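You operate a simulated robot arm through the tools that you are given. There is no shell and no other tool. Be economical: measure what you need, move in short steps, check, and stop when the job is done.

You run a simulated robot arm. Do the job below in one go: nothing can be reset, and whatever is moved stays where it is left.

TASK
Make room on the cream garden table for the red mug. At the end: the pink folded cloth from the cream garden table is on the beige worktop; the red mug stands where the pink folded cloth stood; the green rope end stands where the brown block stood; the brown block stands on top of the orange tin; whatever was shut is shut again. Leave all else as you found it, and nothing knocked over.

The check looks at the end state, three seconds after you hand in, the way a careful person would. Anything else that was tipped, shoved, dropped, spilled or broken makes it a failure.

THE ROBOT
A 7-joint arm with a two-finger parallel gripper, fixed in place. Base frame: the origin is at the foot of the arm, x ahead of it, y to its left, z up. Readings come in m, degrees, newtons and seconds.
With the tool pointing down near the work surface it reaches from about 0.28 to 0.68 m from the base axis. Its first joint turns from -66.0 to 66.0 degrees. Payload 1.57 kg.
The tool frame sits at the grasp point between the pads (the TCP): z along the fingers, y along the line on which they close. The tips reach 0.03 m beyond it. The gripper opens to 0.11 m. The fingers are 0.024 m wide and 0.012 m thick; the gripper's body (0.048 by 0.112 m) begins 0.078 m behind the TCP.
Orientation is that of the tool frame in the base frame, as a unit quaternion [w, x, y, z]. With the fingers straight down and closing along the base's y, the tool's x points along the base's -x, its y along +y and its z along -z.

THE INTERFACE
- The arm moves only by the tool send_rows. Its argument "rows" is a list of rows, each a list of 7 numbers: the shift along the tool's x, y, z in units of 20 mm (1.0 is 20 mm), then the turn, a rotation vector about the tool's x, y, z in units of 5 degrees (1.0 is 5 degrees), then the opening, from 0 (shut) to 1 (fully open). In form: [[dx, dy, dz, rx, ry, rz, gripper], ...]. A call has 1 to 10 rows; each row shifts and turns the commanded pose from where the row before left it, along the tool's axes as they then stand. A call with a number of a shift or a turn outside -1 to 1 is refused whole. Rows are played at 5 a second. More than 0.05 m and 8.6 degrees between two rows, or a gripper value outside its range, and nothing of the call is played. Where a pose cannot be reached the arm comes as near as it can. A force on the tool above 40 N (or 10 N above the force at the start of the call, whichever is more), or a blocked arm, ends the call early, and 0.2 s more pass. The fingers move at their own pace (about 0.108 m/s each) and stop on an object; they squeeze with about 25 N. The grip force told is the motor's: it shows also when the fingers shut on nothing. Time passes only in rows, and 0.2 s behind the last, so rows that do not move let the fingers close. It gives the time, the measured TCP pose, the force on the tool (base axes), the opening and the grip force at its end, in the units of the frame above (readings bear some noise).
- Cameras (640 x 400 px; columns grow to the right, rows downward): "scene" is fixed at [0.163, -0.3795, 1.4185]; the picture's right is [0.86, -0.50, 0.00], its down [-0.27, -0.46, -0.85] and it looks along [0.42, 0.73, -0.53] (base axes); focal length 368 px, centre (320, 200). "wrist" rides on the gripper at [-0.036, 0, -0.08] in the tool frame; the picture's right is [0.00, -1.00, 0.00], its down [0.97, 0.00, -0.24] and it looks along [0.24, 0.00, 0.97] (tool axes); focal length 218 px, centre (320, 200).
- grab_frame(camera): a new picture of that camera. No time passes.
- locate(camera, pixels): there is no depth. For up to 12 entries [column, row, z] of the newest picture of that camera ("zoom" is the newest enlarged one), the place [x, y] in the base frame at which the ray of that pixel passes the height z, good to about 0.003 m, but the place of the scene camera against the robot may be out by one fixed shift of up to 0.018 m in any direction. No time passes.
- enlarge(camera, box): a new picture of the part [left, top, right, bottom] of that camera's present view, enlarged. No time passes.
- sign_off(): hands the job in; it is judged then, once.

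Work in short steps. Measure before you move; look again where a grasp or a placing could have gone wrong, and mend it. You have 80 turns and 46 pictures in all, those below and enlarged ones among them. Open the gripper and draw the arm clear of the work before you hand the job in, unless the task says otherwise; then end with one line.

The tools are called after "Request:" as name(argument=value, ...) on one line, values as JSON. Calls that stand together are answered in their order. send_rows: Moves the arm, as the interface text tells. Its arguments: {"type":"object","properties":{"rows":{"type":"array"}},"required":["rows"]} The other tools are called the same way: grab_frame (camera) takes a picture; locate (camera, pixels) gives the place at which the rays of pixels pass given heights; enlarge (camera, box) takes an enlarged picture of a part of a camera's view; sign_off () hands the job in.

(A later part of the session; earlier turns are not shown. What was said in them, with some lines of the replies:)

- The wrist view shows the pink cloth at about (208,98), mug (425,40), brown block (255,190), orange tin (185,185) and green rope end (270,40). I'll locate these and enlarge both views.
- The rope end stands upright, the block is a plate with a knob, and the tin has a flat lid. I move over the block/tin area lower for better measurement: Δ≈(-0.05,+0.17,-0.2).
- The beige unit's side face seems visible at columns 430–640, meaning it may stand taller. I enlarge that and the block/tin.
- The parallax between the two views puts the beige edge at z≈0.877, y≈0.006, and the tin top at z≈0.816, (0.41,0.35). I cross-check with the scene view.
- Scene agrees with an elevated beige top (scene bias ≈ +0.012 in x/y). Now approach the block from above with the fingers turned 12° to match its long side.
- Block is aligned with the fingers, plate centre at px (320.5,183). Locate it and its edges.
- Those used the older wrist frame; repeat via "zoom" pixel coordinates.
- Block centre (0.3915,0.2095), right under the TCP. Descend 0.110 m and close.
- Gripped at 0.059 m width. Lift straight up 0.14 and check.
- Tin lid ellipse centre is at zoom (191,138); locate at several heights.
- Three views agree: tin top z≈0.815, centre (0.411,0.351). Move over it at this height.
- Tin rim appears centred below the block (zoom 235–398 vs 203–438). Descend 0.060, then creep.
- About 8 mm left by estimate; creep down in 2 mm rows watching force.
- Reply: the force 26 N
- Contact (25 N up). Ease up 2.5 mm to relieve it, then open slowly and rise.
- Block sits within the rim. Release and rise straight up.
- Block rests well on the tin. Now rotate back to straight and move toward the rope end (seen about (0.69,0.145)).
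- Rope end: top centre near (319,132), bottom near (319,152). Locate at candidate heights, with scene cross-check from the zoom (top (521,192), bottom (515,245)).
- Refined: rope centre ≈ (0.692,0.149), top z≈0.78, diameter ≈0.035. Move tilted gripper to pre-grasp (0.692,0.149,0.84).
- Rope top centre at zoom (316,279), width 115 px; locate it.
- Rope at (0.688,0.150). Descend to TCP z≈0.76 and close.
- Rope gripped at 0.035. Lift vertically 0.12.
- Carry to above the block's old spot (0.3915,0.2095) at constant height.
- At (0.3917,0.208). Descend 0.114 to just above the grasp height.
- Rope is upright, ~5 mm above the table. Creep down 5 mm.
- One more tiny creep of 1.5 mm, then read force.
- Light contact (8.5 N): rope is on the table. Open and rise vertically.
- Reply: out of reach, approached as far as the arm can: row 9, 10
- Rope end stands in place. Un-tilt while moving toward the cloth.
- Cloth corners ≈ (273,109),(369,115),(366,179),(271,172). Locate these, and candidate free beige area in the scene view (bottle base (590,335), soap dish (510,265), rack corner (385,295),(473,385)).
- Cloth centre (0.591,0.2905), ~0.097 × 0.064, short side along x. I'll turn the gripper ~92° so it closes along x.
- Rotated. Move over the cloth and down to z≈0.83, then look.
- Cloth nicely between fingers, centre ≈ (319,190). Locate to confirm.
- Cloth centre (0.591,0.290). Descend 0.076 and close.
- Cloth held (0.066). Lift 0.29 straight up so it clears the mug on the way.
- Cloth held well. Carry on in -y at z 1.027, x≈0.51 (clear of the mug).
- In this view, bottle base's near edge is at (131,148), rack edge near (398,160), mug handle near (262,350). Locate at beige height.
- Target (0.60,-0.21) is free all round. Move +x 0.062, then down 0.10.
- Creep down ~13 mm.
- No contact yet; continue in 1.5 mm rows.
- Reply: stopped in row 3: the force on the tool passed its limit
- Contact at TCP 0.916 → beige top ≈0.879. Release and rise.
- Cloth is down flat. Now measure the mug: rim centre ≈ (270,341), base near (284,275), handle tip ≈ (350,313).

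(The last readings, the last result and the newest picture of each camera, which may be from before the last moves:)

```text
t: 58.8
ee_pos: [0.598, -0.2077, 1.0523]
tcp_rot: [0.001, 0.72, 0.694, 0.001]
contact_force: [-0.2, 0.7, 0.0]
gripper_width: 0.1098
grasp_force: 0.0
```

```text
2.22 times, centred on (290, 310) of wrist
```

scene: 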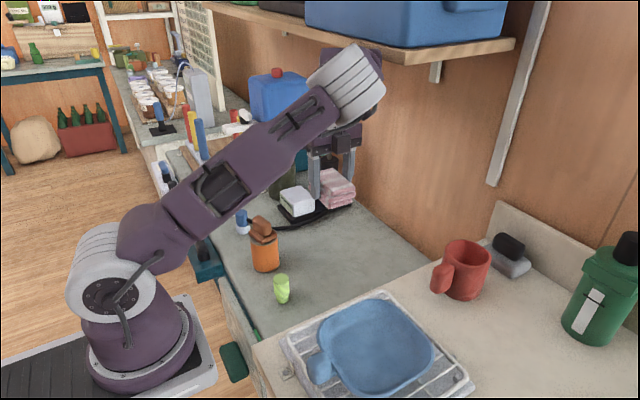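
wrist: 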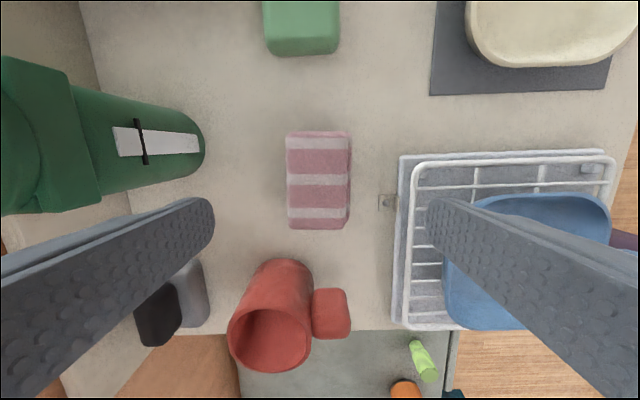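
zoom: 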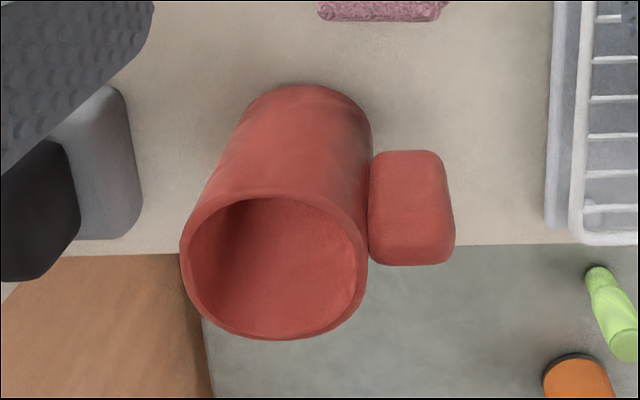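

Mug: centre ≈ (0.647,-0.068), diameter ≈0.078, rim z≈0.965, handle toward −x. Move to (0.55,-0.07) at z 1.05, then turn the gripper back to close along y.

Request:
send_rows(rows=[[1, -0.34, 0, 0, 0, 0, 1], [1, -0.34, 0, 0, 0, 0, 1], [1, -0.34, 0, 0, 0, 0, 1], [1, -0.34, 0, 0, 0, 0, 1], [1, -0.34, 0, 0, 0, 0, 1], [1, -0.34, 0, 0, 0, 0, 1], [1, -0.34, 0, 0, 0, 0, 1], [0, 0, 0, 0, 0, -1, 1], [0, 0, 0, 0, 0, -1, 1], [0, 0, 0, 0, 0, -1, 1]])

Request:
send_rows(rows=[[0, 0, 0, 0, 0, -1, 1], [0, 0, 0, 0, 0, -1, 1], [0, 0, 0, 0, 0, -1, 1], [0, 0, 0, 0, 0, -1, 1], [0, 0, 0, 0, 0, -1, 1], [0, 0, 0, 0, 0, -1, 1], [0, 0, 0, 0, 0, -1, 1], [0, 0, 0, 0, 0, -1, 1], [0, 0, 0, 0, 0, -1, 1], [0, 0, 0, 0, 0, -1, 1]])

Request:
send_rows(rows=[[0, 0, 0, 0, 0, -1, 1], [0, 0, 0, 0, 0, -1, 1], [0, 0, 0, 0, 0, -1, 1], [0, 0, 0, 0, 0, -1, 1], [0, 0, 0, 0, 0, -1, 1], [0, 0, 0, 0, 0, -0.4, 1], [0, 0, 0, 0, 0, 0, 1]])

Request:
grab_frame(camera="wrist")

```text
t: 61.0
ee_pos: [0.5558, -0.0646, 1.05]
tcp_rot: [0.001, 0.623, 0.783, 0.001]
contact_force: [0.5, 0.1, -0.1]
gripper_width: 0.1102
grasp_force: 0.1
```

```text
t: 63.2
ee_pos: [0.5532, -0.0656, 1.0494]
tcp_rot: [0.001, 0.233, 0.972, 0.0]
contact_force: [0.7, -0.6, 0.3]
gripper_width: 0.1099
grasp_force: 0.1
```

```text
t: 64.8
ee_pos: [0.5551, -0.0656, 1.0501]
tcp_rot: [0.0, 0.0, 1.0, 0.0]
contact_force: [-0.3, 0.9, -0.4]
gripper_width: 0.1099
grasp_force: 0.1
```

```text
16 pictures are left
```

wrist: 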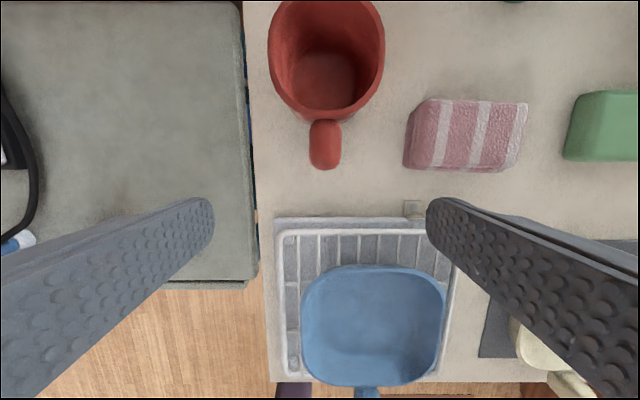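

Rim spans columns 268–385 (centre ~326); locate its centre line and width at z≈0.965.

Request:
locate(camera="wrist", pixels=[[326, 45, 0.965], [268, 45, 0.965], [385, 45, 0.965], [326, 123, 0.965], [326, 125, 0.96], [326, 169, 0.93]])

```text
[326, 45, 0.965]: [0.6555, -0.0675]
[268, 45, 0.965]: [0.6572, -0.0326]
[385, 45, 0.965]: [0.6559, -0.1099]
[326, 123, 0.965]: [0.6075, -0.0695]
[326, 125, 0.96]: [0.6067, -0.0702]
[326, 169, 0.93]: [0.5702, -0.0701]
```

Mug centre (0.646,-0.070), diameter 0.077. Move above it and view.

Request:
send_rows(rows=[[-0.91, -0.04, 0, 0, 0, 0, 1], [-0.91, -0.04, 0, 0, 0, 0, 1], [-0.91, -0.04, 0, 0, 0, 0, 1], [-0.91, -0.04, 0, 0, 0, 0, 1], [-0.91, -0.04, 0, 0, 0, 0, 1], [0, 0, 0.5, 0, 0, 0, 1], [0, 0, 0, 0, 0, 0, 1]])

Request:
grab_frame(camera="wrist")

```text
t: 66.4
ee_pos: [0.6367, -0.0697, 1.0408]
tcp_rot: [0.001, -0.001, 1.0, 0.0]
contact_force: [0.1, -0.2, 0.4]
gripper_width: 0.1098
grasp_force: 0.0
out of reach, approached as far as the arm can: row 5
```

```text
15 pictures are left
```

wrist: 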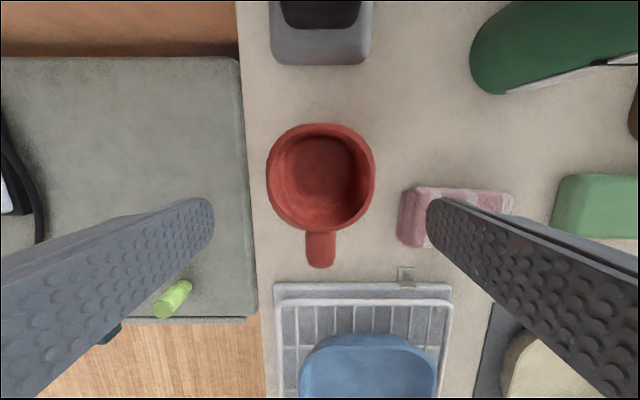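

Rim centre at (321,178). Reach limit shaved ~9 mm in x; descend a bit (fingers straddle the mug with ~16 mm each side), then correct x.

Request:
send_rows(rows=[[0, 0, 0.9, 0, 0, 0, 1], [0, 0, 0.9, 0, 0, 0, 1], [0, 0, 0.9, 0, 0, 0, 1], [0, 0, 0, 0, 0, 0, 1]])

Request:
enlarge(camera="wrist", box=[160, 100, 480, 300])

```text
t: 67.4
ee_pos: [0.6377, -0.0677, 0.9851]
tcp_rot: [0.002, -0.001, 1.0, 0.0]
contact_force: [0.9, -0.4, 0.7]
gripper_width: 0.1101
grasp_force: 0.0
```

```text
2.00 times, centred on (320, 200) of wrist
```

zoom: 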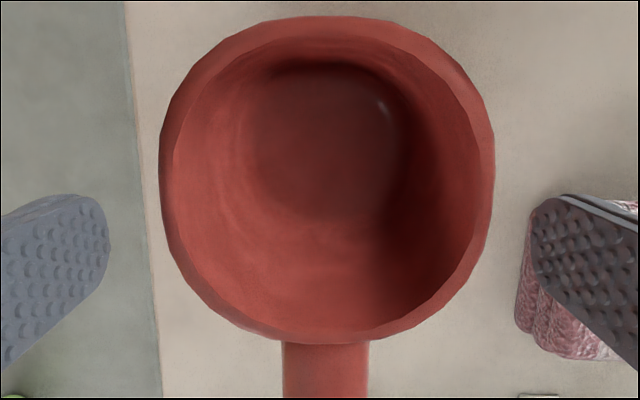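

Rim centre at zoom (327,180); locate.

Request:
locate(camera="zoom", pixels=[[327, 180, 0.965], [327, 16, 0.965], [327, 343, 0.965], [160, 180, 0.965], [494, 180, 0.965]])

```text
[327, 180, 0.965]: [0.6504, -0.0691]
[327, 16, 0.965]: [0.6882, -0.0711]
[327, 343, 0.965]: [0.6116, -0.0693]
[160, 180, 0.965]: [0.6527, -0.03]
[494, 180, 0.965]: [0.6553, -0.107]
```

Mug centre (0.649,-0.0695). Shift +x 11 mm, -y 1.5 mm, and descend to z≈0.935.

Request:
send_rows(rows=[[-0.3, -0.08, 0, 0, 0, 0, 1], [-0.27, 0, 0, 0, 0, 0, 1], [0, 0, 0.85, 0, 0, 0, 1], [0, 0, 0.85, 0, 0, 0, 1], [0, 0, 0.8, 0, 0, 0, 1], [0, 0, 0, 0, 0, 0, 1]])

```text
t: 68.8
ee_pos: [0.6485, -0.0709, 0.9349]
tcp_rot: [0.001, -0.001, 1.0, 0.0]
contact_force: [-0.9, 0.3, 0.6]
gripper_width: 0.1102
grasp_force: 0.1
```

At (0.6485,-0.071,0.935). Close on the mug.

Request:
send_rows(rows=[[0, 0, 0, 0, 0, 0, 0.75], [0, 0, 0, 0, 0, 0, 0.65], [0, 0, 0, 0, 0, 0, 0.4], [0, 0, 0, 0, 0, 0, 0], [0, 0, 0, 0, 0, 0, 0]])

```text
t: 70.0
ee_pos: [0.6472, -0.0704, 0.9352]
tcp_rot: [0.001, 0.0, 1.0, 0.0]
contact_force: [-0.1, -0.3, 0.5]
gripper_width: 0.0779
grasp_force: 24.9
```

Gripped at 0.078. Lift 0.08 with slight -x pull-in after clearing.

Request:
send_rows(rows=[[0, 0, -0.5, 0, 0, 0, 0], [0, 0, -0.7, 0, 0, 0, 0], [0, 0, -0.8, 0, 0, 0, 0], [0.4, 0, -0.8, 0, 0, 0, 0], [0.6, 0, -0.8, 0, 0, 0, 0], [0.6, 0, -0.4, 0, 0, 0, 0], [0, 0, 0, 0, 0, 0, 0]])

Request:
grab_frame(camera="scene")

```text
t: 71.6
ee_pos: [0.6166, -0.0699, 1.0166]
tcp_rot: [0.002, 0.001, 1.0, 0.0]
contact_force: [0.0, 0.0, -1.0]
gripper_width: 0.0776
grasp_force: 25.2
```

```text
13 pictures are left
```

scene: 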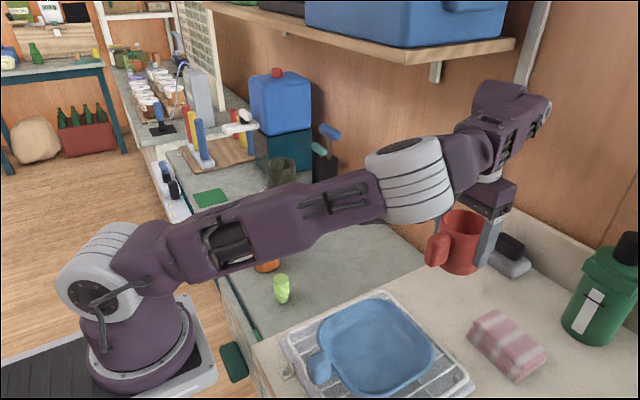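

Mug held upright. Carry +y 0.36 with small -x.

Request:
send_rows(rows=[[0.15, 1, 0, 0, 0, 0, 0], [0.15, 1, 0, 0, 0, 0, 0], [0.15, 1, 0, 0, 0, 0, 0], [0.15, 1, 0, 0, 0, 0, 0], [0.15, 1, 0, 0, 0, 0, 0], [0.15, 1, 0, 0, 0, 0, 0], [0.15, 1, 0, 0, 0, 0, 0], [0.15, 1, 0, 0, 0, 0, 0], [0.15, 1, 0, 0, 0, 0, 0], [0.15, 1, 0, 0, 0, 0, 0]])

Request:
send_rows(rows=[[0.15, 1, 0, 0, 0, 0, 0], [0.15, 1, 0, 0, 0, 0, 0], [0.15, 1, 0, 0, 0, 0, 0], [0.15, 1, 0, 0, 0, 0, 0], [0.15, 1, 0, 0, 0, 0, 0], [0.15, 1, 0, 0, 0, 0, 0], [0.15, 1, 0, 0, 0, 0, 0], [0.15, 0.9, 0, 0, 0, 0, 0], [0, 0, 1, 0, 0, 0, 0], [0, 0, 1, 0, 0, 0, 0]])

```text
t: 73.8
ee_pos: [0.5868, 0.1278, 1.0136]
tcp_rot: [0.0, 0.001, 1.0, 0.0]
contact_force: [-0.2, -0.3, -0.5]
gripper_width: 0.0778
grasp_force: 24.5
```

```text
t: 76.0
ee_pos: [0.5628, 0.2865, 0.9773]
tcp_rot: [0.001, 0.0, 1.0, 0.001]
contact_force: [0.4, -0.5, -2.0]
gripper_width: 0.0775
grasp_force: 24.5
```

Now at (0.563,0.2865,0.977). Descend to ~0.80 while shifting +x 27 mm; then check.

Request:
send_rows(rows=[[0, 0, 1, 0, 0, 0, 0], [0, 0, 1, 0, 0, 0, 0], [-0.3, 0.03, 1, 0, 0, 0, 0], [-0.3, 0.03, 1, 0, 0, 0, 0], [-0.3, 0.03, 1, 0, 0, 0, 0], [-0.3, 0.04, 1, 0, 0, 0, 0], [-0.15, 0, 1, 0, 0, 0, 0], [0, 0, 1, 0, 0, 0, 0], [0, 0, 0.7, 0, 0, 0, 0], [0, 0, 0, 0, 0, 0, 0]])

Request:
enlarge(camera="scene", box=[220, 180, 440, 320])

```text
t: 78.2
ee_pos: [0.5902, 0.2897, 0.802]
tcp_rot: [0.002, 0.0, 1.0, 0.001]
contact_force: [-0.1, -0.3, -0.7]
gripper_width: 0.0778
grasp_force: 25.0
```

```text
2.86 times, centred on (330, 250) of scene
```

zoom: 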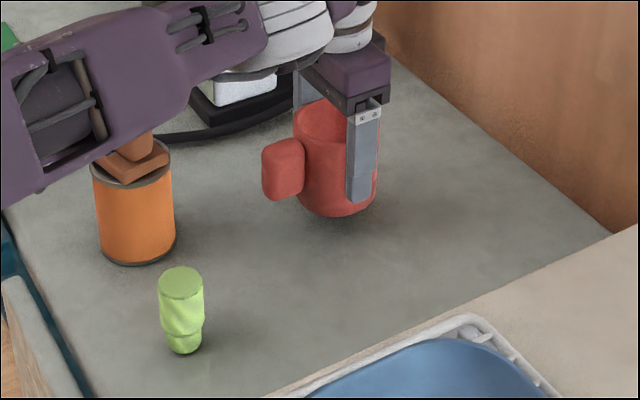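

Mug hovers upright over the spot. Creep: 20 mm then 1.5 mm rows.

Request:
send_rows(rows=[[0, 0, 0.5, 0, 0, 0, 0], [0, 0, 0.5, 0, 0, 0, 0], [0, 0, 0.15, 0, 0, 0, 0], [0, 0, 0.075, 0, 0, 0, 0], [0, 0, 0.075, 0, 0, 0, 0], [0, 0, 0, 0, 0, 0, 0]])

```text
t: 79.6
ee_pos: [0.591, 0.2906, 0.776]
tcp_rot: [0.001, 0.0, 1.0, 0.0]
contact_force: [0.0, -0.4, -1.3]
gripper_width: 0.0775
grasp_force: 25.0
```

Not in contact yet; continue in 1.2 mm rows.

Request:
send_rows(rows=[[0, 0, 0.06, 0, 0, 0, 0], [0, 0, 0.06, 0, 0, 0, 0], [0, 0, 0, 0, 0, 0, 0]])

```text
t: 80.4
ee_pos: [0.5907, 0.2905, 0.7748]
tcp_rot: [0.002, 0.001, 1.0, 0.001]
contact_force: [-4.8, -1.4, 24.4]
gripper_width: 0.0779
grasp_force: 25.6
```

Contact, 24 N. Ease up 1 mm, then open and rise.

Request:
send_rows(rows=[[0, 0, -0.06, 0, 0, 0, 0], [0, 0, 0, 0, 0, 0, 0], [0, 0, 0, 0, 0, 0, 0.85], [0, 0, 0, 0, 0, 0, 1], [0, 0, 0, 0, 0, 0, 1], [0, 0, -0.7, 0, 0, 0, 1], [0, 0, -1, 0, 0, 0, 1], [0, 0, -1, 0, 0, 0, 1], [0, 0, -1, 0, 0, 0, 1], [0, 0, -1, 0, 0, 0, 1]])

Request:
send_rows(rows=[[0.3, 0, -1, 0, 0, 0, 1], [0.5, 0, -1, 0, 0, 0, 1], [0.5, 0, -1, 0, 0, 0, 1], [0.5, 0, -1, 0, 0, 0, 1], [0.5, -0.5, -1, 0, 0, 0, 1], [0.5, -1, -1, 0, 0, 0, 1], [0.5, -1, -1, 0, 0, 0, 1], [0.5, -1, -1, 0, 0, 0, 1], [0.5, -1, 0, 0, 0, 0, 1], [0.5, -1, 0, 0, 0, 0, 1]])

Request:
grab_frame(camera="scene")

Request:
grab_frame(camera="wrist")

```text
t: 82.6
ee_pos: [0.5897, 0.2899, 0.8683]
tcp_rot: [0.002, 0.0, 1.0, 0.0]
contact_force: [0.8, -0.9, -0.8]
gripper_width: 0.11
grasp_force: 0.2
```

```text
t: 84.8
ee_pos: [0.493, 0.1811, 1.026]
tcp_rot: [0.002, -0.001, 1.0, 0.0]
contact_force: [-0.5, 0.1, -1.0]
gripper_width: 0.1099
grasp_force: 0.1
```

```text
11 pictures are left
```

scene: 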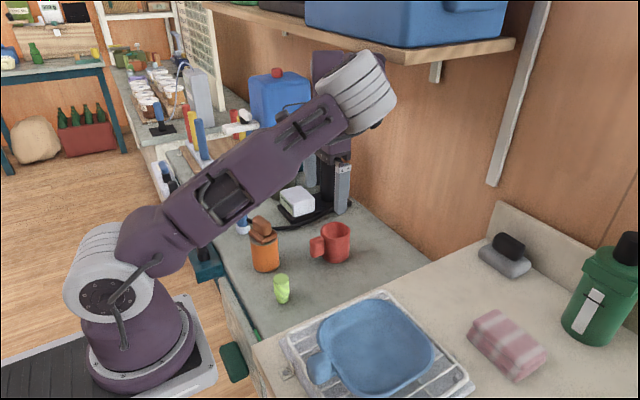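

```text
10 pictures are left
```

wrist: 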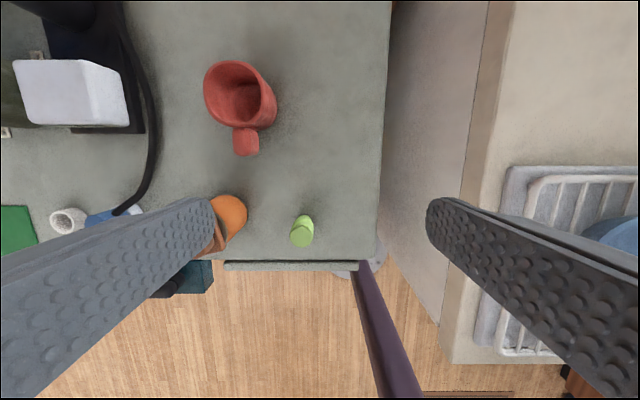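

Everything is where it should be: mug at the cloth's spot, rope end at the block's spot, block on tin, cloth on beige top. Draw the arm back to about its starting pose.

Request:
send_rows(rows=[[0.2, -1, -1, 0, 0, 0, 1], [0.2, -1, -1, 0, 0, 0, 1], [0.2, -1, -1, 0, 0, 0, 1], [0.2, -1, -1, 0, 0, 0, 1], [0.2, -1, -1, 0, 0, 0, 1], [0.2, -1, -1, 0, 0, 0, 1], [0, 0, -1, 0, 0, 0, 1], [0, 0, 0, 0, 0, 0, 1]])

Request:
enlarge(camera="scene", box=[180, 170, 420, 320])

```text
t: 86.6
ee_pos: [0.4701, 0.0606, 1.1693]
tcp_rot: [0.002, 0.0, 1.0, 0.0]
contact_force: [-0.4, 1.1, 0.2]
gripper_width: 0.1099
grasp_force: 0.0
```

```text
2.67 times, centred on (300, 245) of scene
```

zoom: 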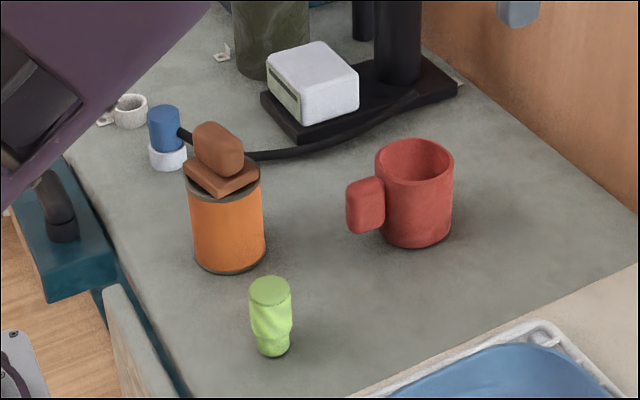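

The final view shows all items stable, the gripper open and the arm clear, so I hand in.

Request:
sign_off()

```text
The job is handed in.
```

The job is done and handed in: the pink cloth is on the beige worktop, the red mug is on the cloth's old spot, the green rope end is on the block's old spot, and the brown block is on top of the orange tin. I opened nothing, and the last pictures show nothing else moved or knocked over.
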